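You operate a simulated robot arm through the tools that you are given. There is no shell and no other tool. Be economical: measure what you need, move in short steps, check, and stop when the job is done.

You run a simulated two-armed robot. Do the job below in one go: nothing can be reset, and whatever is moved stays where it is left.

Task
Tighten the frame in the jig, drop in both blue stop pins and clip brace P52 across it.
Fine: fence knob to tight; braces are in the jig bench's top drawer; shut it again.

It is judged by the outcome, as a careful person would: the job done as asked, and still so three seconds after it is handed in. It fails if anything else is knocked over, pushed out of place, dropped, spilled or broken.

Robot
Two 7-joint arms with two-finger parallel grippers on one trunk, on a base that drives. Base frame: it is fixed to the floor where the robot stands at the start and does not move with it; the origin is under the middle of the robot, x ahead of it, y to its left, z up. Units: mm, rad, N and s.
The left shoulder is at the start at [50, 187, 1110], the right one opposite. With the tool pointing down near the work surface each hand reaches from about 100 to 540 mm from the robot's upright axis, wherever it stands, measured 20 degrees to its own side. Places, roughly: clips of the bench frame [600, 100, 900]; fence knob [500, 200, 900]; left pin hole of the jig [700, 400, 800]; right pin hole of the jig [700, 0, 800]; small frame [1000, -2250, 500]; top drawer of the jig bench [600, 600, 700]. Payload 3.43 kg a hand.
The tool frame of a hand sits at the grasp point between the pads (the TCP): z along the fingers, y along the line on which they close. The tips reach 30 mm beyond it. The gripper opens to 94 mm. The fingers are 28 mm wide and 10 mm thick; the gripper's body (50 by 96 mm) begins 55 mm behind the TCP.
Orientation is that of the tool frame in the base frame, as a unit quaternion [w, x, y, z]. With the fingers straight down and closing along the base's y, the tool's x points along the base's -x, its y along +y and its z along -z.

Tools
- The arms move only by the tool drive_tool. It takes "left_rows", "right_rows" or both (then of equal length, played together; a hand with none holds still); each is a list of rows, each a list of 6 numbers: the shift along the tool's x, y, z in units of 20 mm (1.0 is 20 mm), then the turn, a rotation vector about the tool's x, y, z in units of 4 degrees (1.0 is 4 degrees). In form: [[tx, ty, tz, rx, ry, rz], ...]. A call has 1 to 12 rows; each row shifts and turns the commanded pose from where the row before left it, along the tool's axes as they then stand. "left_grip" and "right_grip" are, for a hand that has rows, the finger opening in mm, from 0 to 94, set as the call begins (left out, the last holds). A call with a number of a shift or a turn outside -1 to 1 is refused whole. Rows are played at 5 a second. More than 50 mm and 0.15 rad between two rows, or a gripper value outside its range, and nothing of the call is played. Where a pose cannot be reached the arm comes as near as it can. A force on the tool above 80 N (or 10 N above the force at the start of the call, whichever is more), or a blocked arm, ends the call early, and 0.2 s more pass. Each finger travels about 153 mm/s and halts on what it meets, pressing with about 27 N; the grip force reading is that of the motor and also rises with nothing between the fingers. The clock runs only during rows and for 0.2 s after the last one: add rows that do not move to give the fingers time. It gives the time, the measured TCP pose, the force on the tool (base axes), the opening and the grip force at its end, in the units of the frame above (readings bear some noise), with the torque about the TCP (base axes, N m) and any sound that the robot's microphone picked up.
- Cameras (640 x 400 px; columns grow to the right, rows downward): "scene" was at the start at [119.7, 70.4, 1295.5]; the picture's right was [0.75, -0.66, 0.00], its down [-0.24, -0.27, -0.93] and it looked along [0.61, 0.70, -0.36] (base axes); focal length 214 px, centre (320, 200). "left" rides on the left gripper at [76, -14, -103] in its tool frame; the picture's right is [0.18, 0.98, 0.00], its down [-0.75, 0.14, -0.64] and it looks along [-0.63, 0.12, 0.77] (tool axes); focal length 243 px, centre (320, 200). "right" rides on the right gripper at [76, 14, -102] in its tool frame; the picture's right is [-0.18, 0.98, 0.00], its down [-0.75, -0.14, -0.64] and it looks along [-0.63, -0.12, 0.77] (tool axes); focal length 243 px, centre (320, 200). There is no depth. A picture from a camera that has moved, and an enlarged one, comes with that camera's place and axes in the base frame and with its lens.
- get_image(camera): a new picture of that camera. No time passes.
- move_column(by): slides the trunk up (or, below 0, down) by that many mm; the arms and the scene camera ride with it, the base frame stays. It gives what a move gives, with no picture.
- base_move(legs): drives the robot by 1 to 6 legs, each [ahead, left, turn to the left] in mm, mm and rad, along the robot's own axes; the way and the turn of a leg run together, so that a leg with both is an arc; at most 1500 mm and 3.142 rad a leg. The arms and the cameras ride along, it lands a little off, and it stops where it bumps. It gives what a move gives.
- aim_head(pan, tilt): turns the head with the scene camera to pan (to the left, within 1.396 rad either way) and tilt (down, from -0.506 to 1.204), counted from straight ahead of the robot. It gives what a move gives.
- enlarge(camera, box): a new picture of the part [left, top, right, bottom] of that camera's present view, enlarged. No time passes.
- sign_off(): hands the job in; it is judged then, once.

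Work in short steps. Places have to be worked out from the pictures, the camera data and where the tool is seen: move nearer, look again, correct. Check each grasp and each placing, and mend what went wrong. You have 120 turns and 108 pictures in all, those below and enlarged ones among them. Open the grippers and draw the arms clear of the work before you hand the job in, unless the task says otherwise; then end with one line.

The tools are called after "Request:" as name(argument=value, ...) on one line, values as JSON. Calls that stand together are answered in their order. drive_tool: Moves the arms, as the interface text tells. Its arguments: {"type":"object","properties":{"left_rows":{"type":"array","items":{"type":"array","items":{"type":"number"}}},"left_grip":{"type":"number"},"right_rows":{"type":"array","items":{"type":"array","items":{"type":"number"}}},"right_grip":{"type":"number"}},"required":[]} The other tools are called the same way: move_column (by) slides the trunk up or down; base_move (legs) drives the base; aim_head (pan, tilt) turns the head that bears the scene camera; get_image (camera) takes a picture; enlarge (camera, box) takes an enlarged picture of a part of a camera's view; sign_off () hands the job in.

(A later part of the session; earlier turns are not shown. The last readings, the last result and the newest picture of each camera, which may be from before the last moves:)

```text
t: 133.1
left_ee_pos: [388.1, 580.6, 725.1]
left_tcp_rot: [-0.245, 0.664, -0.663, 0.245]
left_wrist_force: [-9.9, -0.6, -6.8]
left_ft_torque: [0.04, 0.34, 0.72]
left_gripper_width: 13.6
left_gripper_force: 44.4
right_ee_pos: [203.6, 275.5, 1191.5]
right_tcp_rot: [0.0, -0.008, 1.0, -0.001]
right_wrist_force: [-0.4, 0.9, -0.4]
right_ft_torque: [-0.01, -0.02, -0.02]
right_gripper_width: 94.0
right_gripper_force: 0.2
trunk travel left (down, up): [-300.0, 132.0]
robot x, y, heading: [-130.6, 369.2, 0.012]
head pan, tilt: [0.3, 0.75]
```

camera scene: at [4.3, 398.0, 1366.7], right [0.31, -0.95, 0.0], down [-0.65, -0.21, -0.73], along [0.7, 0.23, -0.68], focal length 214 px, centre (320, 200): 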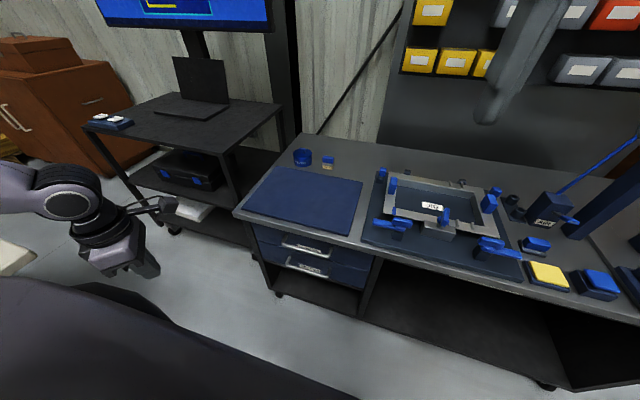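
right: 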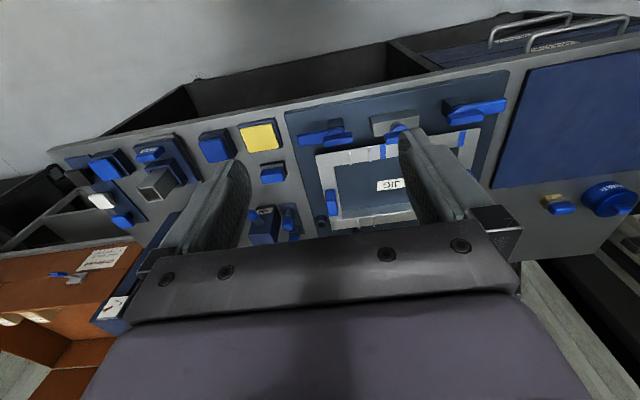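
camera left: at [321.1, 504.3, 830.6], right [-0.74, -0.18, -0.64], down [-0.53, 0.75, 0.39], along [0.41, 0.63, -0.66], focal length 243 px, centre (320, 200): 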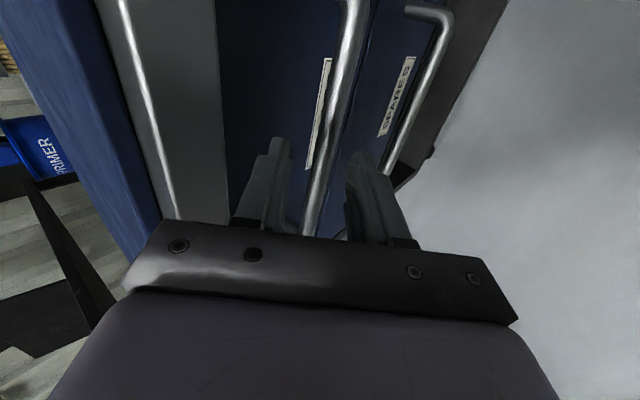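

The bar is gripped (13.6 mm). I pull the drawer by backing the base 200 mm.

Request:
base_move(legs=[[-200, 0, 0]])

Request:
get_image(camera="scene")

```text
t: 134.7
left_ee_pos: [187.8, 580.4, 725.6]
left_tcp_rot: [-0.246, 0.665, -0.661, 0.245]
left_wrist_force: [0.7, -0.2, -15.8]
left_ft_torque: [-0.32, 0.33, -0.17]
left_gripper_width: 13.7
left_gripper_force: 45.0
right_ee_pos: [5.1, 272.8, 1190.8]
right_tcp_rot: [-0.001, -0.01, 1.0, -0.001]
right_wrist_force: [0.6, 0.1, 0.6]
right_ft_torque: [0.01, 0.01, 0.01]
right_gripper_width: 94.1
right_gripper_force: 0.1
trunk travel left (down, up): [-300.0, 132.0]
robot x, y, heading: [-336.7, 365.5, 0.019]
head pan, tilt: [0.3, 0.75]
```

```text
31 pictures are left
camera scene: at [-195.9, 396.0, 1236.5], right [0.31, -0.95, 0.0], down [-0.65, -0.21, -0.73], along [0.69, 0.23, -0.68], focal length 214 px, centre (320, 200)
```

scene: 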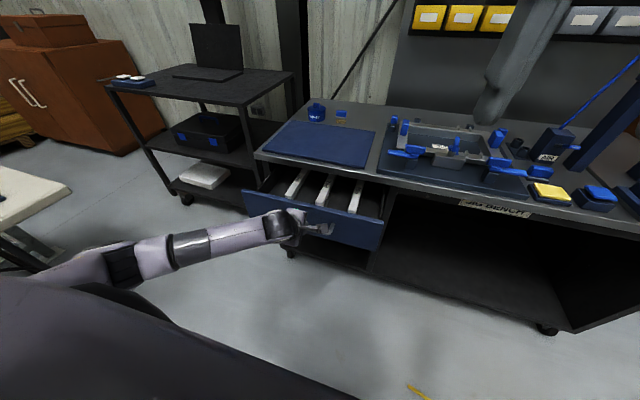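

The drawer is open with three braces in it. I release the bar, withdraw the hand, and read the labels.

Request:
drive_tool(left_rows=[[0, 0, 0, 0, 0, 0], [0, 0, 0, 0, 0, 0], [0, 0, -1, 0, 0, 0], [0, 0, -1, 0, 0, 0], [0, 0, -1, 0, 0, 0], [0, 0, -1, 0, 0, 0], [0, 0, -1, 0, 0, 0], [0, 0, -1, 0, 0, 0]], left_grip=40)

Request:
enlarge(camera="scene", box=[240, 150, 400, 250])

```text
t: 136.5
left_ee_pos: [106.8, 578.7, 817.6]
left_tcp_rot: [-0.248, 0.665, -0.661, 0.245]
left_wrist_force: [-0.4, 0.0, -0.3]
left_ft_torque: [-0.01, -0.02, 0.02]
left_gripper_width: 40.1
left_gripper_force: 0.0
right_ee_pos: [4.1, 271.7, 1192.2]
right_tcp_rot: [0.001, -0.01, 1.0, 0.001]
right_wrist_force: [-0.5, -0.6, -0.2]
right_ft_torque: [0.03, -0.02, 0.0]
right_gripper_width: 94.1
right_gripper_force: 0.1
trunk travel left (down, up): [-300.0, 132.0]
robot x, y, heading: [-334.8, 365.5, 0.024]
head pan, tilt: [0.3, 0.75]
```

```text
4.00 times, centred on (320, 200) of scene
camera zoom: at [-197.4, 395.3, 1236.8], right [0.31, -0.95, 0.0], down [-0.65, -0.21, -0.73], along [0.69, 0.23, -0.68], focal length 858 px, centre (320, 200)
```

zoom: 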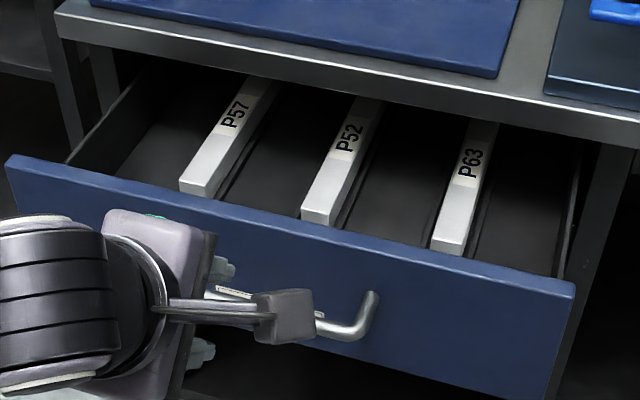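

P52 is the middle brace. I re-orient the left tool: unpitch, turn 90° clockwise so the fingers close along y, then pitch 30° forward.

Request:
drive_tool(left_rows=[[0, 0, -1, -1, 0, 0], [0, 0, -1, -1, 0, 0], [0, 0, -1, -1, 0, 0], [0, 0, -1, -1, 0, 0], [0, 0, 0, -1, 0, 0], [0, 0, 0, -1, 0, 0], [0, 0, 0, -1, 0, 0], [0, 0, 0, -1, 0, 0], [0, 0, 0, -1, 0, 0], [0, 0, 0, -1, 0, 0], [0, 0, 0, -0.25, 0, 0]])

Request:
drive_tool(left_rows=[[0, 0, 0, 0, 0, 1], [0, 0, 0, 0, 0, 1], [0, 0, 0, 0, 0, 1], [0, 0, 0, 0, 0, 1], [0, 0, 0, 0, 0, 1], [0, 0, 0, 0, 0, 1], [0, 0, 0, 0, 0, 1], [0, 0, 0, 0, 0, 1], [0, 0, 0, 0, 0, 1], [0, 0, 0, 0, 0, 1], [0, 0, 0, 0, 0, 1], [0, 0, 0, 0, 0, 1]])

Request:
drive_tool(left_rows=[[0, 0, 0, 0, 0, 1], [0, 0, 0, 0, 0, 1], [0, 0, 0, 0, 0, 1], [0, 0, 0, 0, 0, 1], [0, 0, 0, 0, 0, 1], [0, 0, 0, 0, 0, 1], [0, 0, 0, 0, 0, 1], [0, 0, 0, 0, 0, 1], [0, 0, 0, 0, 0, 1], [0, 0, 0, 0, 0, 1], [0, 0, 0, 0, 0, 0.5]])

```text
t: 138.9
left_ee_pos: [64.0, 579.8, 882.3]
left_tcp_rot: [0.002, 0.71, -0.705, -0.003]
left_wrist_force: [0.2, -0.8, 0.0]
left_ft_torque: [-0.03, 0.0, 0.01]
left_gripper_width: 40.2
left_gripper_force: 0.0
right_ee_pos: [3.1, 272.8, 1191.6]
right_tcp_rot: [0.0, -0.009, 1.0, 0.0]
right_wrist_force: [-0.1, 0.0, -0.5]
right_ft_torque: [0.03, 0.02, 0.02]
right_gripper_width: 94.0
right_gripper_force: 0.0
trunk travel left (down, up): [-300.0, 132.0]
robot x, y, heading: [-335.0, 365.4, 0.021]
head pan, tilt: [0.3, 0.75]
```

```text
t: 141.5
left_ee_pos: [63.0, 578.3, 883.1]
left_tcp_rot: [-0.002, -0.361, 0.932, 0.002]
left_wrist_force: [-0.5, -0.8, -1.2]
left_ft_torque: [-0.02, 0.01, 0.0]
left_gripper_width: 40.0
left_gripper_force: 0.0
right_ee_pos: [2.7, 271.6, 1191.8]
right_tcp_rot: [-0.001, -0.01, 1.0, -0.001]
right_wrist_force: [0.5, 0.5, -0.1]
right_ft_torque: [0.0, -0.03, 0.05]
right_gripper_width: 93.9
right_gripper_force: 0.0
trunk travel left (down, up): [-300.0, 132.0]
robot x, y, heading: [-333.7, 369.1, 0.024]
head pan, tilt: [0.3, 0.75]
```

```text
t: 143.9
left_ee_pos: [62.8, 578.6, 881.0]
left_tcp_rot: [-0.001, -0.004, 1.0, 0.001]
left_wrist_force: [0.4, 0.5, 0.2]
left_ft_torque: [-0.04, 0.02, 0.02]
left_gripper_width: 39.8
left_gripper_force: 0.1
right_ee_pos: [4.3, 271.1, 1192.2]
right_tcp_rot: [0.0, -0.011, 1.0, 0.0]
right_wrist_force: [-0.1, -0.4, 0.9]
right_ft_torque: [0.0, 0.02, -0.05]
right_gripper_width: 94.0
right_gripper_force: 0.0
trunk travel left (down, up): [-300.0, 132.0]
robot x, y, heading: [-333.9, 372.2, 0.015]
head pan, tilt: [0.3, 0.75]
```

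I drive 165 mm ahead, which brings the hand above the open drawer, and look in with the wrist camera.

Request:
base_move(legs=[[165, 0, -0.015]])

Request:
drive_tool(left_rows=[[-0.5, -0.5, 0, 0, -1, 0], [-0.5, -0.5, 0, 0, -1, 0], [-0.5, 0, 0, 0, -1, 0], [-0.5, 0, 0, 0, -1, 0], [-0.5, 0, 0, 0, -1, 0], [0, 0, 0, 0, -1, 0], [0, 0, 0, 0, -1, 0], [0, 0, 0, 0, -0.5, 0]], left_grip=50)

Request:
get_image(camera="left")

Request:
get_image(camera="scene")

```text
t: 145.4
left_ee_pos: [233.7, 574.0, 883.1]
left_tcp_rot: [-0.003, 0.005, 1.0, 0.001]
left_wrist_force: [-0.6, -0.1, -0.2]
left_ft_torque: [-0.01, 0.02, 0.0]
left_gripper_width: 40.0
left_gripper_force: 0.2
right_ee_pos: [169.8, 268.6, 1192.7]
right_tcp_rot: [0.0, -0.002, 1.0, -0.001]
right_wrist_force: [0.1, -0.3, 0.2]
right_ft_torque: [-0.03, 0.01, -0.04]
right_gripper_width: 93.9
right_gripper_force: 0.2
trunk travel left (down, up): [-300.0, 132.0]
robot x, y, heading: [-165.7, 369.3, -0.0]
head pan, tilt: [0.3, 0.75]
```

```text
t: 147.2
left_ee_pos: [283.1, 554.9, 889.0]
left_tcp_rot: [0.257, 0.004, 0.966, -0.001]
left_wrist_force: [-0.2, 0.1, 0.3]
left_ft_torque: [-0.01, -0.02, 0.04]
left_gripper_width: 49.9
left_gripper_force: 0.0
right_ee_pos: [170.1, 268.2, 1192.2]
right_tcp_rot: [0.001, -0.002, 1.0, 0.0]
right_wrist_force: [0.3, -0.1, 0.0]
right_ft_torque: [0.03, -0.01, 0.03]
right_gripper_width: 94.0
right_gripper_force: 0.0
trunk travel left (down, up): [-300.0, 132.0]
robot x, y, heading: [-167.4, 372.5, -0.0]
head pan, tilt: [0.3, 0.75]
```

```text
29 pictures are left
camera left: at [165.8, 541.2, 941.2], right [-0.15, 0.98, -0.09], down [0.34, 0.14, 0.93], along [0.93, 0.11, -0.35], focal length 243 px, centre (320, 200)
```

left: 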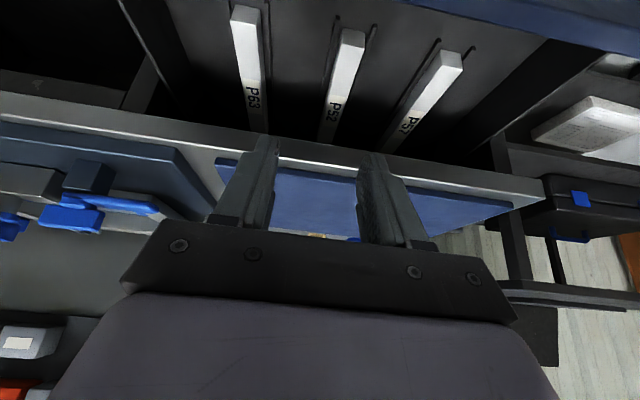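

```text
28 pictures are left
camera scene: at [-29.6, 394.9, 1236.8], right [0.3, -0.95, 0.0], down [-0.65, -0.2, -0.73], along [0.7, 0.22, -0.68], focal length 214 px, centre (320, 200)
```

scene: 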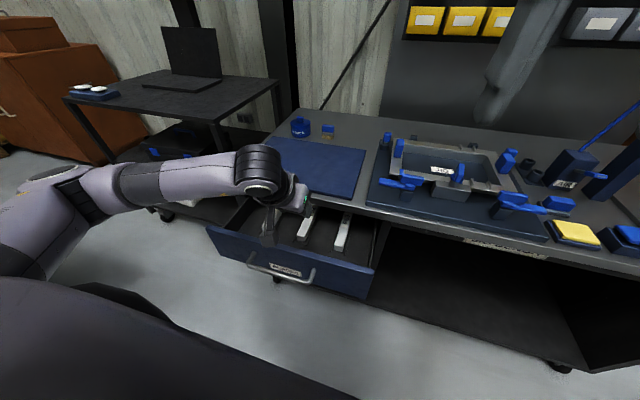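

Brace front end is at ≈(334,574,700), and its middle is still under the bench top. I open the drawer further by hooking the inside of its front panel with the fingers (above the braces) and pulling −x.

Request:
drive_tool(left_rows=[[0.5, 0.4, 0.866, 0, 0, 0], [0.5, 0.4, 0.866, 0, 0, 0], [0.5, 0.4, 0.866, 0, 0, 0], [0.5, 0, 0.866, 0, 0, 0], [0.5, 0, 0.866, 0, 0, 0], [0.5, 0, 0.866, 0, 0, 0], [0, 0, 0, 0, 0, 0]])

Request:
drive_tool(left_rows=[[0.866, 0, -0.5, 0, 0, 0], [0.866, 0, -0.5, 0, 0, 0], [0.866, 0, -0.5, 0, 0, 0], [0.866, 0, -0.5, 0, 0, 0], [0.866, 0, -0.5, 0, 0, 0], [0.866, 0, -0.5, 0, 0, 0], [0.866, 0, -0.5, 0, 0, 0]])

Request:
get_image(camera="scene")

```text
t: 148.8
left_ee_pos: [283.3, 579.3, 769.1]
left_tcp_rot: [0.257, 0.005, 0.966, 0.0]
left_wrist_force: [0.6, -0.2, -1.0]
left_ft_torque: [-0.01, 0.01, 0.03]
left_gripper_width: 50.0
left_gripper_force: 0.1
right_ee_pos: [169.5, 267.9, 1191.8]
right_tcp_rot: [0.0, -0.002, 1.0, 0.0]
right_wrist_force: [-0.7, 0.1, 0.2]
right_ft_torque: [0.02, -0.02, 0.01]
right_gripper_width: 94.0
right_gripper_force: 0.0
trunk travel left (down, up): [-300.0, 132.0]
robot x, y, heading: [-167.5, 368.9, -0.001]
head pan, tilt: [0.3, 0.75]
```

```text
t: 150.4
left_ee_pos: [139.1, 581.7, 767.6]
left_tcp_rot: [0.254, 0.004, 0.967, 0.001]
left_wrist_force: [-0.3, 0.3, 0.0]
left_ft_torque: [0.01, -0.02, 0.01]
left_gripper_width: 50.2
left_gripper_force: 0.1
right_ee_pos: [169.7, 268.4, 1192.8]
right_tcp_rot: [0.0, -0.002, 1.0, -0.001]
right_wrist_force: [0.9, -0.2, -0.3]
right_ft_torque: [0.03, -0.01, 0.0]
right_gripper_width: 94.2
right_gripper_force: 0.1
trunk travel left (down, up): [-300.0, 132.0]
robot x, y, heading: [-167.1, 369.4, 0.003]
head pan, tilt: [0.3, 0.75]
```

```text
27 pictures are left
camera scene: at [-29.9, 395.1, 1236.6], right [0.3, -0.95, 0.0], down [-0.65, -0.2, -0.73], along [0.7, 0.22, -0.68], focal length 214 px, centre (320, 200)
```

scene: 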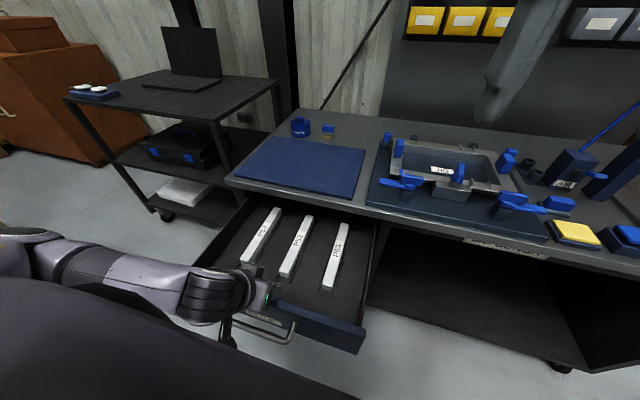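

The drawer is now open enough that the braces lie fully free. I raise the hand and look at P52 closely.

Request:
drive_tool(left_rows=[[-0.5, 0, -0.866, 0, 0, 0], [-0.5, 0, -0.866, 0, 0, 0], [-0.5, 0, -0.866, 0, 0, 0], [-0.5, 0, -0.866, 0, 0, 0], [-0.5, 0, -0.866, 0, 0, 0], [-0.866, 0, 0.5, 0, 0, 0], [-0.866, 0, 0.5, 0, 0, 0]])

Request:
get_image(camera="left")

Request:
enlarge(camera="scene", box=[220, 190, 380, 300])

```text
t: 152.0
left_ee_pos: [220.7, 569.3, 850.1]
left_tcp_rot: [0.257, 0.004, 0.966, -0.001]
left_wrist_force: [-0.3, -0.5, 0.1]
left_ft_torque: [0.02, 0.0, 0.0]
left_gripper_width: 50.1
left_gripper_force: 0.2
left hand out of reach, approached as far as the arm can: row 1, 2, 3, 4, 5
right_ee_pos: [170.2, 269.5, 1193.0]
right_tcp_rot: [-0.001, -0.002, 1.0, 0.0]
right_wrist_force: [-0.4, -0.2, 0.0]
right_ft_torque: [-0.04, -0.01, 0.01]
right_gripper_width: 94.2
right_gripper_force: 0.0
trunk travel left (down, up): [-300.0, 132.0]
robot x, y, heading: [-167.2, 370.2, 0.002]
head pan, tilt: [0.3, 0.75]
```

```text
26 pictures are left
camera left: at [103.3, 556.4, 902.6], right [-0.15, 0.98, -0.09], down [0.34, 0.14, 0.93], along [0.93, 0.11, -0.35], focal length 243 px, centre (320, 200)
```

left: 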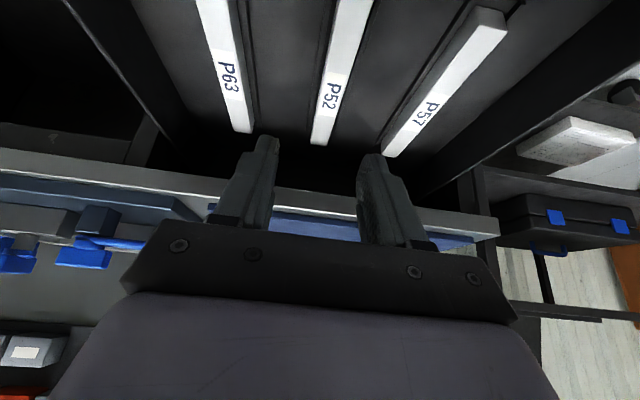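

```text
3.64 times, centred on (300, 245) of scene
camera zoom: at [-29.5, 394.8, 1236.7], right [0.3, -0.95, 0.0], down [-0.65, -0.2, -0.73], along [0.7, 0.22, -0.68], focal length 780 px, centre (393, 36)
```

zoom: 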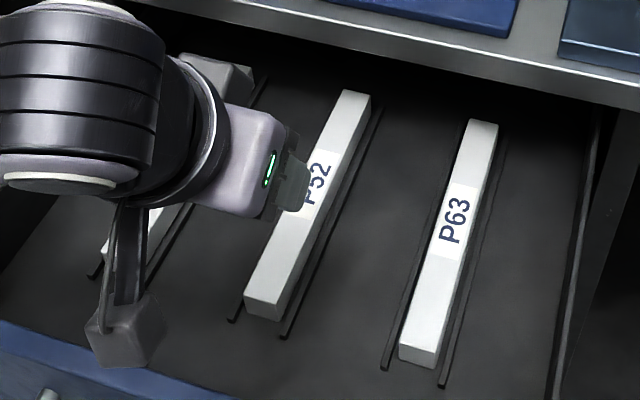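

I move above the P52 label, at about (345,586), tips still ~50 mm above it, to refine height and alignment.

Request:
drive_tool(left_rows=[[-0.446, 0.12, 1, 0, 0, 0], [-0.446, 0.12, 1, 0, 0, 0], [-0.446, 0.12, 1, 0, 0, 0], [-0.446, 0.12, 1, 0, 0, 0], [-0.446, 0.12, 1, 0, 0, 0], [-0.446, 0.12, 1, 0, 0, 0], [-0.446, 0.12, 1, 0, 0, 0], [0, 0, 0, 0, 0, 0]])

Request:
get_image(camera="left")

```text
t: 153.8
left_ee_pos: [343.3, 586.0, 757.7]
left_tcp_rot: [0.257, 0.005, 0.966, 0.0]
left_wrist_force: [0.7, 0.6, 0.6]
left_ft_torque: [-0.01, 0.02, 0.01]
left_gripper_width: 50.0
left_gripper_force: 0.0
right_ee_pos: [169.0, 269.9, 1192.0]
right_tcp_rot: [0.001, -0.002, 1.0, 0.0]
right_wrist_force: [-0.2, 0.4, 0.1]
right_ft_torque: [0.03, -0.02, 0.0]
right_gripper_width: 94.0
right_gripper_force: 0.0
trunk travel left (down, up): [-300.0, 132.0]
robot x, y, heading: [-167.6, 373.8, 0.002]
head pan, tilt: [0.3, 0.75]
```

```text
24 pictures are left
camera left: at [227.1, 572.4, 810.2], right [-0.15, 0.98, -0.09], down [0.34, 0.14, 0.93], along [0.93, 0.11, -0.35], focal length 243 px, centre (320, 200)
```

left: 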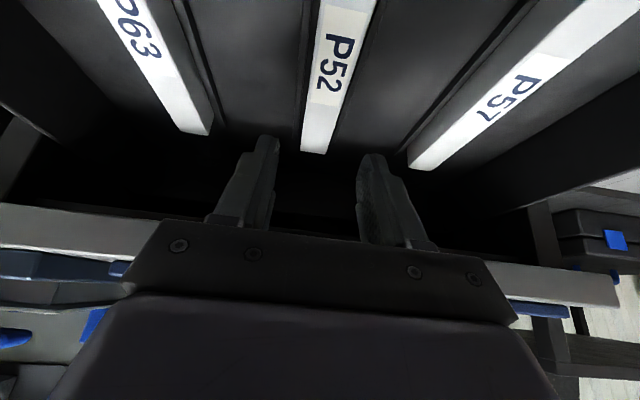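

P52's label (its middle) triangulates to (348,586,664). I lower to grasp it there and close.

Request:
drive_tool(left_rows=[[0.41, 0.01, 0.83, 0, 0, 0], [0.41, 0.01, 0.83, 0, 0, 0], [0.41, 0.01, 0.83, 0, 0, 0], [0.41, 0.01, 0.83, 0, 0, 0], [0, 0, 0, 0, 0, 0]])

Request:
drive_tool(left_rows=[[0, 0, 0, 0, 0, 0], [0, 0, 0, 0, 0, 0], [0, 0, 0, 0, 0, 0]], left_grip=0)

Request:
get_image(camera="left")

```text
t: 155.0
left_ee_pos: [346.8, 585.7, 686.4]
left_tcp_rot: [0.257, 0.005, 0.966, 0.0]
left_wrist_force: [0.2, -0.2, 0.7]
left_ft_torque: [-0.01, -0.01, -0.01]
left_gripper_width: 50.1
left_gripper_force: 0.0
right_ee_pos: [169.1, 268.0, 1191.5]
right_tcp_rot: [0.0, -0.002, 1.0, 0.0]
right_wrist_force: [-0.1, 0.8, 1.1]
right_ft_torque: [0.03, 0.02, -0.03]
right_gripper_width: 94.2
right_gripper_force: 0.0
trunk travel left (down, up): [-300.0, 132.0]
robot x, y, heading: [-169.1, 367.2, -0.0]
head pan, tilt: [0.3, 0.75]
```

```text
t: 155.8
left_ee_pos: [348.4, 586.5, 686.3]
left_tcp_rot: [0.258, 0.005, 0.966, -0.001]
left_wrist_force: [0.4, 0.2, -0.1]
left_ft_torque: [0.04, -0.15, 0.06]
left_gripper_width: 29.4
left_gripper_force: 27.0
right_ee_pos: [169.2, 269.0, 1191.9]
right_tcp_rot: [0.0, -0.001, 1.0, 0.0]
right_wrist_force: [-0.2, -0.1, 0.2]
right_ft_torque: [0.0, 0.02, 0.03]
right_gripper_width: 94.0
right_gripper_force: 0.1
trunk travel left (down, up): [-300.0, 132.0]
robot x, y, heading: [-165.1, 369.3, 0.002]
head pan, tilt: [0.3, 0.75]
```

```text
23 pictures are left
camera left: at [229.7, 573.4, 737.7], right [-0.15, 0.98, -0.09], down [0.34, 0.14, 0.93], along [0.93, 0.11, -0.35], focal length 243 px, centre (320, 200)
```

left: 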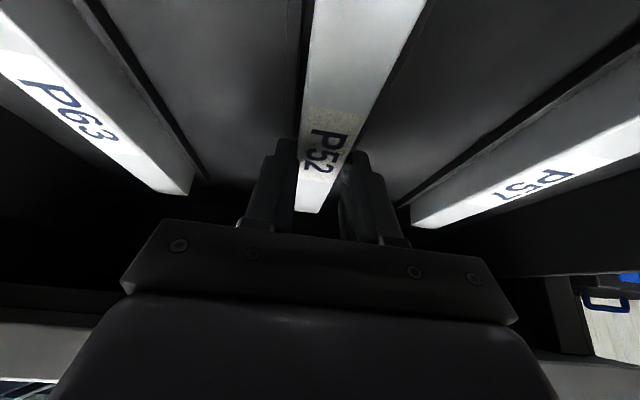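

Closed at 29 mm on the brace near its label. I lift 40 mm and check that it comes along level.

Request:
drive_tool(left_rows=[[-0.25, 0, -0.43, 0, 0, 0], [-0.25, 0, -0.43, 0, 0, 0], [-0.25, 0, -0.43, 0, 0, 0], [-0.25, 0, -0.43, 0, 0, 0], [0, 0, 0, 0, 0, 0]])

Request:
get_image(camera="left")

Request:
enlarge(camera="scene", box=[200, 180, 400, 310])

```text
t: 157.0
left_ee_pos: [347.9, 587.7, 725.0]
left_tcp_rot: [0.258, 0.005, 0.966, -0.001]
left_wrist_force: [-0.5, 0.3, -1.7]
left_ft_torque: [-0.02, 0.02, -0.01]
left_gripper_width: 29.1
left_gripper_force: 27.1
right_ee_pos: [169.5, 268.2, 1192.5]
right_tcp_rot: [-0.001, -0.001, 1.0, 0.0]
right_wrist_force: [-0.5, 0.1, 0.4]
right_ft_torque: [0.0, -0.01, 0.02]
right_gripper_width: 93.9
right_gripper_force: 0.0
trunk travel left (down, up): [-300.0, 132.0]
robot x, y, heading: [-167.6, 365.7, 0.003]
head pan, tilt: [0.3, 0.75]
```

```text
22 pictures are left
camera left: at [231.1, 574.3, 777.1], right [-0.15, 0.98, -0.09], down [0.34, 0.14, 0.93], along [0.93, 0.11, -0.35], focal length 243 px, centre (320, 200)
```

left: 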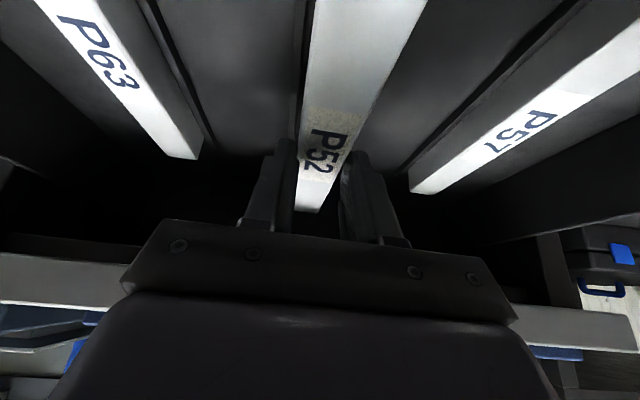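

```text
3.08 times, centred on (300, 245) of scene
camera zoom: at [-29.5, 394.9, 1236.7], right [0.3, -0.95, 0.0], down [-0.65, -0.2, -0.73], along [0.7, 0.22, -0.68], focal length 660 px, centre (382, 62)
```

zoom: 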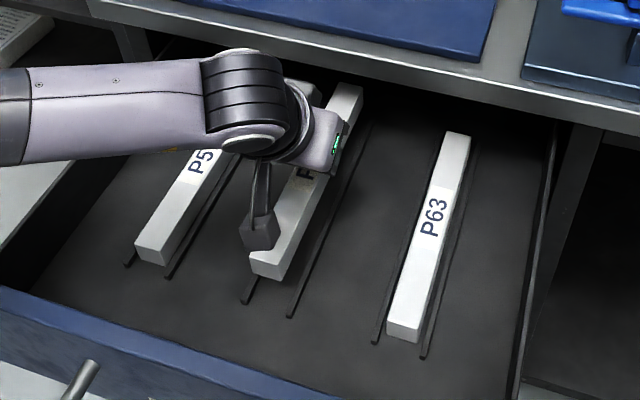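

P52 is in hand, level. I draw it clear of the bench edge, raise the trunk and arm, then drive to the jig.

Request:
drive_tool(left_rows=[[0.866, 0, -0.5, 0, 0, 0], [0.866, 0, -0.5, 0, 0, 0], [0.866, 0, -0.5, 0, 0, 0], [0.4, 0, -0.23, 0, 0, 0], [0, 0, 0, 0, 0, 0]])

Request:
move_column(by=130)

Request:
drive_tool(left_rows=[[-0.5, 0, -0.866, 0, 0, 0], [-0.5, 0, -0.866, 0, 0, 0], [-0.5, 0, -0.866, 0, 0, 0], [-0.5, 0, -0.866, 0, 0, 0], [-0.5, 0, -0.866, 0, 0, 0], [-0.5, 0, -0.866, 0, 0, 0], [0, 0, 0, 0, 0, 0]])

Request:
base_move(legs=[[-20, -425, 0], [255, 0, 0]])

Request:
get_image(camera="scene")

Request:
get_image(camera="left")

```text
t: 158.2
left_ee_pos: [278.5, 588.1, 725.2]
left_tcp_rot: [0.257, 0.004, 0.966, 0.0]
left_wrist_force: [0.8, -0.5, -0.9]
left_ft_torque: [0.0, -0.01, 0.03]
left_gripper_width: 29.3
left_gripper_force: 27.2
right_ee_pos: [170.5, 268.9, 1191.8]
right_tcp_rot: [0.0, -0.002, 1.0, 0.0]
right_wrist_force: [0.2, -0.3, 0.4]
right_ft_torque: [0.04, -0.05, 0.02]
right_gripper_width: 93.9
right_gripper_force: 0.0
trunk travel left (down, up): [-300.0, 132.0]
robot x, y, heading: [-164.6, 366.7, -0.002]
head pan, tilt: [0.3, 0.75]
```

```text
t: 159.8
left_ee_pos: [278.0, 588.5, 855.1]
left_tcp_rot: [0.258, 0.005, 0.966, 0.0]
left_wrist_force: [-0.6, -0.3, -1.5]
left_ft_torque: [-0.03, 0.01, -0.01]
left_gripper_width: 29.3
left_gripper_force: 27.0
right_ee_pos: [169.8, 268.3, 1321.7]
right_tcp_rot: [0.0, -0.002, 1.0, 0.001]
right_wrist_force: [-0.9, 0.2, -0.3]
right_ft_torque: [0.02, -0.01, -0.02]
right_gripper_width: 94.1
right_gripper_force: 0.0
trunk travel left (down, up): [-430.0, 2.0]
robot x, y, heading: [-168.1, 368.6, 0.006]
head pan, tilt: [0.3, 0.75]
```

```text
t: 161.4
left_ee_pos: [280.4, 588.5, 976.0]
left_tcp_rot: [0.257, 0.004, 0.966, 0.001]
left_wrist_force: [0.2, 0.1, -0.6]
left_ft_torque: [-0.03, 0.02, 0.03]
left_gripper_width: 29.3
left_gripper_force: 26.7
right_ee_pos: [170.3, 268.5, 1321.5]
right_tcp_rot: [0.0, -0.003, 1.0, -0.001]
right_wrist_force: [-0.7, 0.6, 0.0]
right_ft_torque: [-0.01, 0.01, -0.02]
right_gripper_width: 94.0
right_gripper_force: 0.0
trunk travel left (down, up): [-430.0, 2.0]
robot x, y, heading: [-169.0, 368.5, 0.003]
head pan, tilt: [0.3, 0.75]
```

```text
t: 165.4
left_ee_pos: [518.7, 162.6, 974.3]
left_tcp_rot: [0.256, 0.006, 0.967, -0.001]
left_wrist_force: [-0.3, -0.1, -1.1]
left_ft_torque: [0.01, -0.02, -0.03]
left_gripper_width: 29.1
left_gripper_force: 26.7
right_ee_pos: [407.7, -155.0, 1321.6]
right_tcp_rot: [0.0, -0.001, 1.0, 0.0]
right_wrist_force: [-0.6, -0.3, 0.5]
right_ft_torque: [0.01, 0.0, -0.01]
right_gripper_width: 93.7
right_gripper_force: 0.1
trunk travel left (down, up): [-430.0, 2.0]
robot x, y, heading: [69.6, -53.8, -0.001]
head pan, tilt: [0.3, 0.75]
```

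```text
20 pictures are left
camera scene: at [208.8, -28.7, 1366.7], right [0.3, -0.96, 0.0], down [-0.65, -0.2, -0.73], along [0.7, 0.22, -0.68], focal length 214 px, centre (320, 200)
```

scene: 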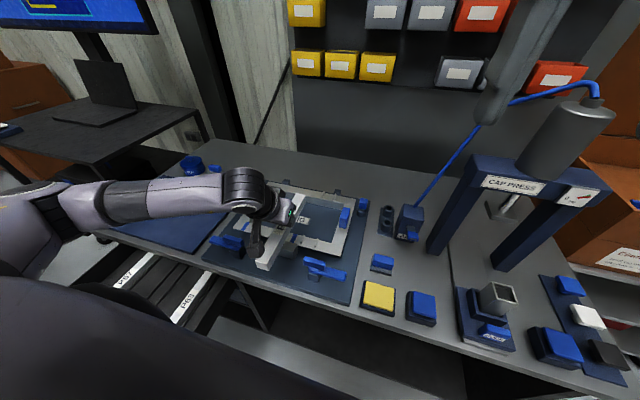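

```text
19 pictures are left
camera left: at [400.8, 150.9, 1027.6], right [-0.15, 0.98, -0.09], down [0.34, 0.14, 0.93], along [0.93, 0.11, -0.35], focal length 243 px, centre (320, 200)
```

left: 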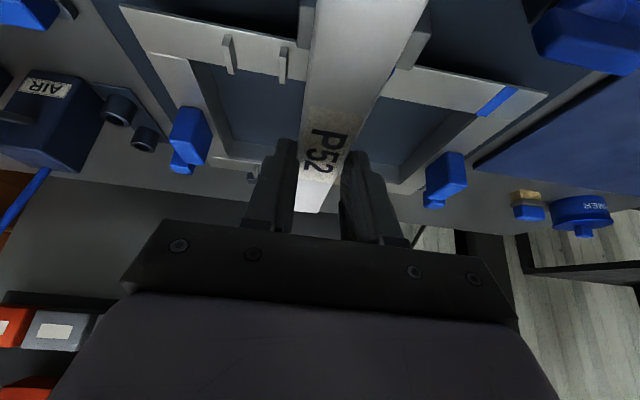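

Front clips appear at ≈(551,110), rear ones ≈(756,110), tops ≈z 865. I drive 40 mm nearer and move the brace to centre (653,110), still high.

Request:
base_move(legs=[[40, 0, 0]])

Request:
drive_tool(left_rows=[[-0.8, -0.53, 0.46, 0, 0, 0], [-0.8, -0.53, 0.46, 0, 0, 0], [-0.8, -0.53, 0.46, 0, 0, 0], [-0.8, -0.53, 0.46, 0, 0, 0], [-0.8, -0.53, 0.46, 0, 0, 0], [0, 0, 0, 0, 0, 0]])

Request:
get_image(camera="left")

Request:
enlarge(camera="scene", box=[210, 140, 390, 280])

```text
t: 166.3
left_ee_pos: [557.5, 163.7, 975.0]
left_tcp_rot: [0.256, 0.005, 0.967, -0.001]
left_wrist_force: [-0.1, -0.5, -1.7]
left_ft_torque: [-0.01, 0.01, 0.01]
left_gripper_width: 29.5
left_gripper_force: 27.5
right_ee_pos: [448.9, -155.8, 1321.9]
right_tcp_rot: [-0.001, -0.002, 1.0, 0.001]
right_wrist_force: [1.5, 0.1, -0.2]
right_ft_torque: [-0.03, 0.05, -0.01]
right_gripper_width: 94.0
right_gripper_force: 0.1
trunk travel left (down, up): [-430.0, 2.0]
robot x, y, heading: [111.3, -55.1, -0.0]
head pan, tilt: [0.3, 0.75]
```

```text
t: 167.7
left_ee_pos: [649.2, 109.7, 976.0]
left_tcp_rot: [0.257, 0.006, 0.966, -0.001]
left_wrist_force: [0.7, 0.5, -1.4]
left_ft_torque: [0.03, 0.01, -0.01]
left_gripper_width: 29.3
left_gripper_force: 26.6
right_ee_pos: [446.0, -154.9, 1322.2]
right_tcp_rot: [0.001, -0.001, 1.0, 0.0]
right_wrist_force: [0.4, 1.0, 0.5]
right_ft_torque: [0.01, 0.02, -0.01]
right_gripper_width: 94.1
right_gripper_force: 0.0
trunk travel left (down, up): [-430.0, 2.0]
robot x, y, heading: [111.1, -53.9, 0.001]
head pan, tilt: [0.3, 0.75]
```

```text
18 pictures are left
camera left: at [531.5, 97.1, 1028.7], right [-0.15, 0.98, -0.09], down [0.34, 0.14, 0.93], along [0.93, 0.11, -0.35], focal length 243 px, centre (320, 200)
```

left: 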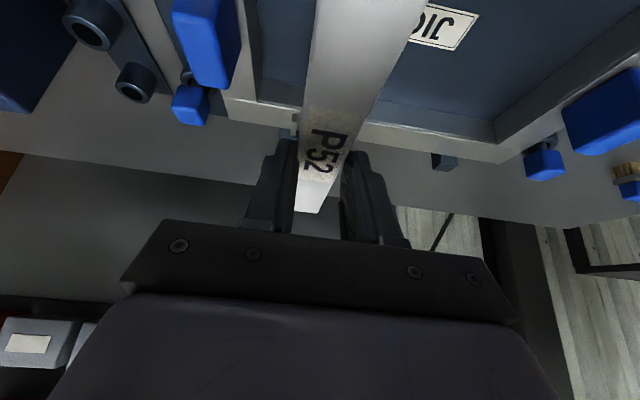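

```text
2.86 times, centred on (300, 210) of scene
camera zoom: at [247.6, -28.5, 1366.8], right [0.3, -0.96, 0.0], down [-0.65, -0.2, -0.73], along [0.7, 0.22, -0.68], focal length 613 px, centre (377, 171)
```

zoom: 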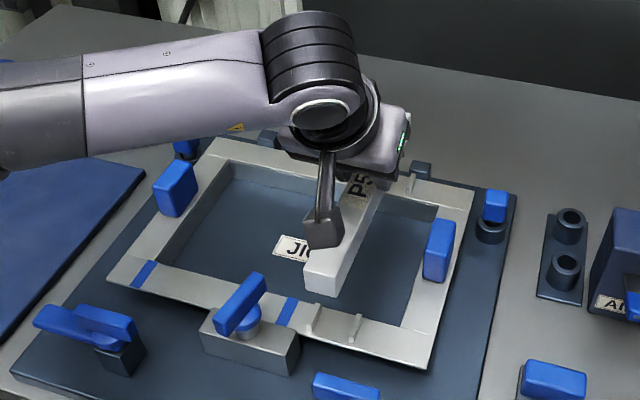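

The brace sits squarely over the clips; nib centres are y≈91 and 134, so the brace should be at y≈112. I shift +2 mm and lower to just above the rails.

Request:
drive_tool(left_rows=[[0.5, 0.1, 0.866, 0, 0, 0], [0.5, 0, 0.866, 0, 0, 0], [0.4, 0, 0.69, 0, 0, 0], [0.2, 0, 0.35, 0, 0, 0], [0, 0, 0, 0, 0, 0]])

Request:
enlarge(camera="scene", box=[210, 140, 390, 280])

```text
t: 168.9
left_ee_pos: [648.4, 111.4, 916.7]
left_tcp_rot: [0.262, 0.007, 0.965, -0.002]
left_wrist_force: [-2.4, 0.0, 25.0]
left_ft_torque: [0.37, -0.24, -0.14]
left_gripper_width: 29.4
left_gripper_force: 27.2
right_ee_pos: [443.1, -157.4, 1323.8]
right_tcp_rot: [0.001, -0.001, 1.0, 0.0]
right_wrist_force: [-0.4, 0.5, -0.7]
right_ft_torque: [0.0, 0.0, 0.05]
right_gripper_width: 94.0
right_gripper_force: 0.1
trunk travel left (down, up): [-430.0, 2.0]
robot x, y, heading: [112.8, -52.1, 0.004]
head pan, tilt: [0.3, 0.75]
```

```text
2.86 times, centred on (300, 210) of scene
camera zoom: at [244.9, -29.6, 1367.5], right [0.3, -0.96, 0.0], down [-0.65, -0.2, -0.73], along [0.7, 0.22, -0.68], focal length 613 px, centre (377, 171)
```

zoom: 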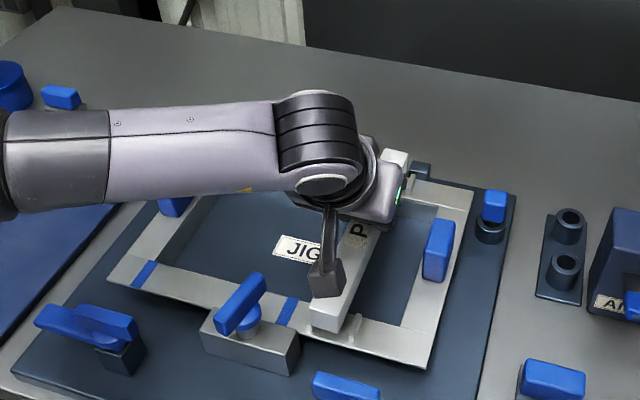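

Contact at 25 N, slightly early. I zoom in on the front clip to see how the brace lies relative to the nibs.

Request:
enlarge(camera="scene", box=[275, 215, 345, 265])

```text
8.00 times, centred on (310, 240) of scene
camera zoom: at [244.9, -29.6, 1367.5], right [0.3, -0.96, 0.0], down [-0.65, -0.2, -0.73], along [0.7, 0.22, -0.68], focal length 1716 px, centre (400, -120)
```

zoom: 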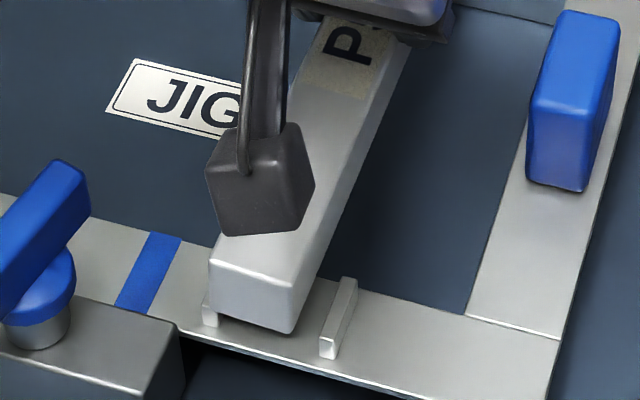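

The brace rests on the left nib; it must go ~6 mm toward −y. I lift 15 mm, shift, and lower again.

Request:
drive_tool(left_rows=[[-0.4, 0, -0.69, 0, 0, 0], [0, -0.3, 0, 0, 0, 0], [0, 0, 0, 0, 0, 0], [0.3, 0, 0.52, 0, 0, 0], [0.2, 0, 0.35, 0, 0, 0], [0, 0, 0, 0, 0, 0]])

Request:
enlarge(camera="scene", box=[275, 215, 345, 265])

```text
t: 170.3
left_ee_pos: [648.2, 106.6, 907.2]
left_tcp_rot: [0.258, 0.005, 0.966, 0.0]
left_wrist_force: [-0.4, 1.1, -0.6]
left_ft_torque: [-0.02, 0.08, -0.05]
left_gripper_width: 29.3
left_gripper_force: 27.3
right_ee_pos: [447.0, -156.5, 1321.0]
right_tcp_rot: [0.0, -0.001, 1.0, -0.001]
right_wrist_force: [0.2, -0.3, -0.1]
right_ft_torque: [0.0, 0.01, 0.01]
right_gripper_width: 93.9
right_gripper_force: 0.0
trunk travel left (down, up): [-430.0, 2.0]
robot x, y, heading: [108.3, -55.4, -0.006]
head pan, tilt: [0.3, 0.75]
```

```text
8.00 times, centred on (310, 240) of scene
camera zoom: at [247.7, -28.7, 1366.8], right [0.3, -0.96, 0.0], down [-0.65, -0.2, -0.73], along [0.7, 0.22, -0.68], focal length 1716 px, centre (400, -120)
```

zoom: 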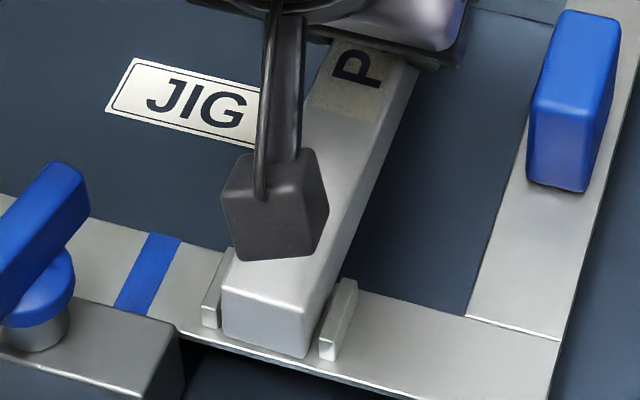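

It is now between the nibs with no load. I press it down onto the rails.

Request:
drive_tool(left_rows=[[0.1, 0, 0.17, 0, 0, 0], [0.1, 0, 0.17, 0, 0, 0], [0.1, 0, 0.17, 0, 0, 0], [0, 0, 0, 0, 0, 0]])

Request:
get_image(camera="left")

```text
t: 171.3
left_ee_pos: [649.1, 107.0, 899.8]
left_tcp_rot: [0.262, 0.005, 0.965, -0.001]
left_wrist_force: [-0.4, 4.9, 28.2]
left_ft_torque: [0.18, -0.51, -0.04]
left_gripper_width: 29.7
left_gripper_force: 27.3
right_ee_pos: [443.9, -156.0, 1322.5]
right_tcp_rot: [0.002, -0.001, 1.0, 0.0]
right_wrist_force: [0.1, 0.6, -0.4]
right_ft_torque: [-0.02, 0.03, 0.01]
right_gripper_width: 94.0
right_gripper_force: 0.1
trunk travel left (down, up): [-430.0, 2.0]
robot x, y, heading: [109.6, -56.3, 0.001]
head pan, tilt: [0.3, 0.75]
```

```text
13 pictures are left
camera left: at [531.7, 93.5, 951.7], right [-0.15, 0.98, -0.09], down [0.33, 0.14, 0.94], along [0.93, 0.11, -0.34], focal length 243 px, centre (320, 200)
```

left: 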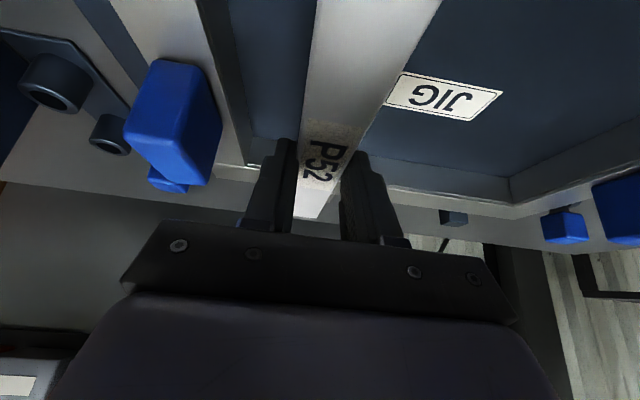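

Contact at z≈900 with 28 N, 17 mm below the nib contact: it lies on the rails. I push a little more in case it has to snap.

Request:
drive_tool(left_rows=[[0.1, 0, 0.17, 0, 0, 0], [0.1, 0, 0.17, 0, 0, 0], [0, 0, 0, 0, 0, 0]])

Request:
enlarge(camera="scene", box=[250, 165, 360, 265])

```text
t: 172.1
left_ee_pos: [648.5, 106.2, 895.5]
left_tcp_rot: [0.264, 0.004, 0.965, -0.002]
left_wrist_force: [-7.2, 9.5, 40.3]
left_ft_torque: [0.31, 0.64, -0.32]
left_gripper_width: 29.3
left_gripper_force: 26.9
right_ee_pos: [441.9, -154.9, 1324.1]
right_tcp_rot: [0.003, -0.001, 1.0, -0.001]
right_wrist_force: [-0.1, 0.4, -0.6]
right_ft_torque: [0.03, 0.03, -0.02]
right_gripper_width: 94.0
right_gripper_force: 0.1
trunk travel left (down, up): [-430.0, 2.0]
robot x, y, heading: [106.1, -53.4, 0.001]
head pan, tilt: [0.3, 0.75]
```

```text
4.00 times, centred on (305, 215) of scene
camera zoom: at [243.1, -28.8, 1367.6], right [0.3, -0.96, 0.0], down [-0.65, -0.2, -0.73], along [0.7, 0.22, -0.68], focal length 858 px, centre (380, 140)
```

zoom: 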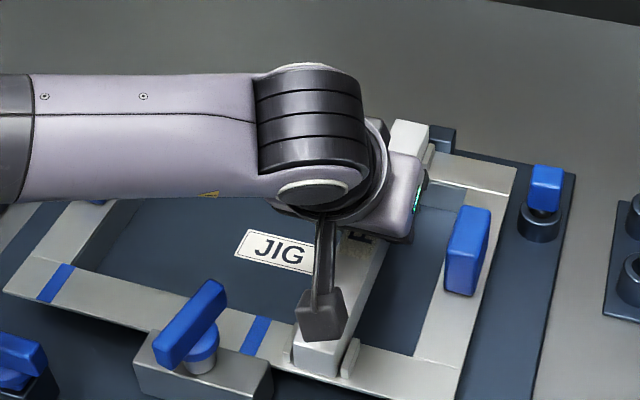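

The rear end also sits inside its nib. I ease off, release, rise and look at the result.

Request:
drive_tool(left_rows=[[-0.12, 0, -0.2, 0, 0, 0], [-0.12, 0, -0.2, 0, 0, 0], [0, 0, 0, 0, 0, 0]])

Request:
drive_tool(left_rows=[[0, 0, 0, 0, 0, 0], [0, 0, 0, 0, 0, 0], [-0.5, 0, -0.866, 0, 0, 0], [-0.5, 0, -0.866, 0, 0, 0], [-0.5, 0, -0.866, 0, 0, 0], [-0.5, 0, -0.866, 0, 0, 0], [0.5, 0, -0.866, 0, 0, 0], [0.9, 0, -0.5, 0, 0, 0], [0.9, 0, -0.5, 0, 0, 0], [0.9, 0, -0.5, 0, 0, 0], [0.9, 0, -0.5, 0, 0, 0]], left_grip=54)

Request:
enlarge(camera="scene", box=[250, 165, 360, 265])

Request:
get_image(camera="left")

```text
t: 172.9
left_ee_pos: [647.5, 104.8, 895.6]
left_tcp_rot: [0.256, 0.006, 0.967, -0.001]
left_wrist_force: [3.2, 1.3, 5.7]
left_ft_torque: [-0.13, -0.79, 0.22]
left_gripper_width: 29.2
left_gripper_force: 27.1
right_ee_pos: [446.7, -156.5, 1322.9]
right_tcp_rot: [0.001, 0.0, 1.0, 0.001]
right_wrist_force: [0.1, -0.2, 0.0]
right_ft_torque: [-0.01, 0.01, -0.05]
right_gripper_width: 94.0
right_gripper_force: 0.0
trunk travel left (down, up): [-430.0, 2.0]
robot x, y, heading: [108.6, -50.6, 0.0]
head pan, tilt: [0.3, 0.75]
```

```text
t: 175.3
left_ee_pos: [548.8, 108.8, 985.6]
left_tcp_rot: [0.257, 0.006, 0.966, -0.001]
left_wrist_force: [0.5, -0.3, 1.0]
left_ft_torque: [-0.02, -0.01, 0.0]
left_gripper_width: 53.9
left_gripper_force: 0.0
right_ee_pos: [445.7, -155.2, 1321.7]
right_tcp_rot: [0.0, -0.001, 1.0, 0.001]
right_wrist_force: [0.3, -0.8, -0.3]
right_ft_torque: [0.0, -0.03, -0.03]
right_gripper_width: 94.0
right_gripper_force: 0.2
trunk travel left (down, up): [-430.0, 2.0]
robot x, y, heading: [109.3, -53.8, -0.0]
head pan, tilt: [0.3, 0.75]
```

```text
4.00 times, centred on (305, 215) of scene
camera zoom: at [247.4, -28.7, 1366.8], right [0.3, -0.96, 0.0], down [-0.65, -0.2, -0.73], along [0.7, 0.22, -0.68], focal length 858 px, centre (380, 140)
```

zoom: 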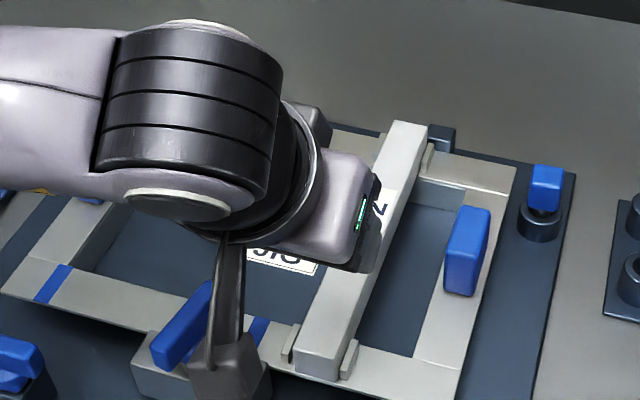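

```text
10 pictures are left
camera left: at [432.5, 95.4, 1038.0], right [-0.15, 0.98, -0.09], down [0.34, 0.14, 0.93], along [0.93, 0.11, -0.35], focal length 243 px, centre (320, 200)
```

left: 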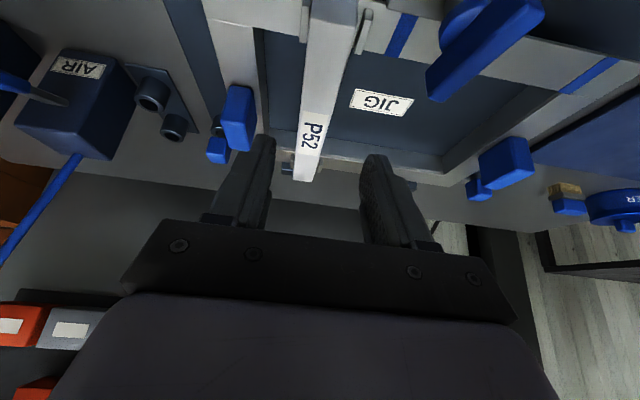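

P52 lies in both clips. Now the drawer: I close the gripper, retract, drive back round in front of the drawer, and lower the trunk to the handle's height.

Request:
drive_tool(left_rows=[[0.866, 0, -0.5, 0, 0, 0], [0.866, 0, -0.5, 0, 0, 0], [0.866, 0, -0.5, 0, 0, 0]], left_grip=0)

Request:
base_move(legs=[[-330, 0, 0], [0, 471, 0], [-119, 0, 0]])

Request:
move_column(by=-200)

Request:
get_image(camera="scene")

```text
t: 176.1
left_ee_pos: [487.6, 108.0, 984.5]
left_tcp_rot: [0.257, 0.005, 0.966, -0.001]
left_wrist_force: [0.5, 0.0, 0.6]
left_ft_torque: [-0.01, 0.0, -0.04]
left_gripper_width: 0.0
left_gripper_force: 27.1
right_ee_pos: [446.3, -155.5, 1322.8]
right_tcp_rot: [0.0, -0.001, 1.0, 0.0]
right_wrist_force: [-1.5, 0.5, -0.4]
right_ft_torque: [-0.02, 0.02, 0.04]
right_gripper_width: 93.8
right_gripper_force: 0.0
trunk travel left (down, up): [-430.0, 2.0]
robot x, y, heading: [109.0, -53.3, -0.003]
head pan, tilt: [0.3, 0.75]
```

```text
t: 181.5
left_ee_pos: [52.5, 576.3, 985.2]
left_tcp_rot: [0.256, 0.007, 0.967, -0.001]
left_wrist_force: [-0.9, -0.4, 0.6]
left_ft_torque: [-0.03, -0.02, 0.01]
left_gripper_width: 0.0
left_gripper_force: 26.7
right_ee_pos: [9.7, 312.7, 1322.8]
right_tcp_rot: [0.002, 0.0, 1.0, 0.001]
right_wrist_force: [-0.4, 0.0, 0.7]
right_ft_torque: [-0.02, 0.02, 0.0]
right_gripper_width: 93.8
right_gripper_force: 0.1
trunk travel left (down, up): [-430.0, 2.0]
robot x, y, heading: [-322.6, 413.2, -0.002]
head pan, tilt: [0.3, 0.75]
```

```text
t: 183.6
left_ee_pos: [52.7, 576.4, 783.9]
left_tcp_rot: [0.257, 0.006, 0.966, 0.0]
left_wrist_force: [0.1, 0.2, 0.0]
left_ft_torque: [0.01, 0.03, -0.04]
left_gripper_width: 0.1
left_gripper_force: 26.8
right_ee_pos: [10.6, 312.9, 1121.3]
right_tcp_rot: [0.0, 0.0, 1.0, 0.0]
right_wrist_force: [0.5, 0.5, -0.2]
right_ft_torque: [-0.03, 0.0, 0.01]
right_gripper_width: 94.1
right_gripper_force: 0.0
trunk travel left (down, up): [-230.0, 202.0]
robot x, y, heading: [-324.4, 411.2, -0.001]
head pan, tilt: [0.3, 0.75]
```

```text
9 pictures are left
camera scene: at [-188.3, 439.4, 1166.8], right [0.3, -0.96, 0.0], down [-0.65, -0.2, -0.73], along [0.7, 0.22, -0.68], focal length 214 px, centre (320, 200)
```

scene: 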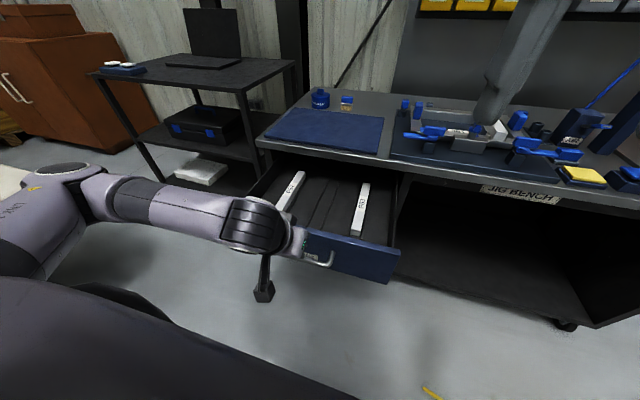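

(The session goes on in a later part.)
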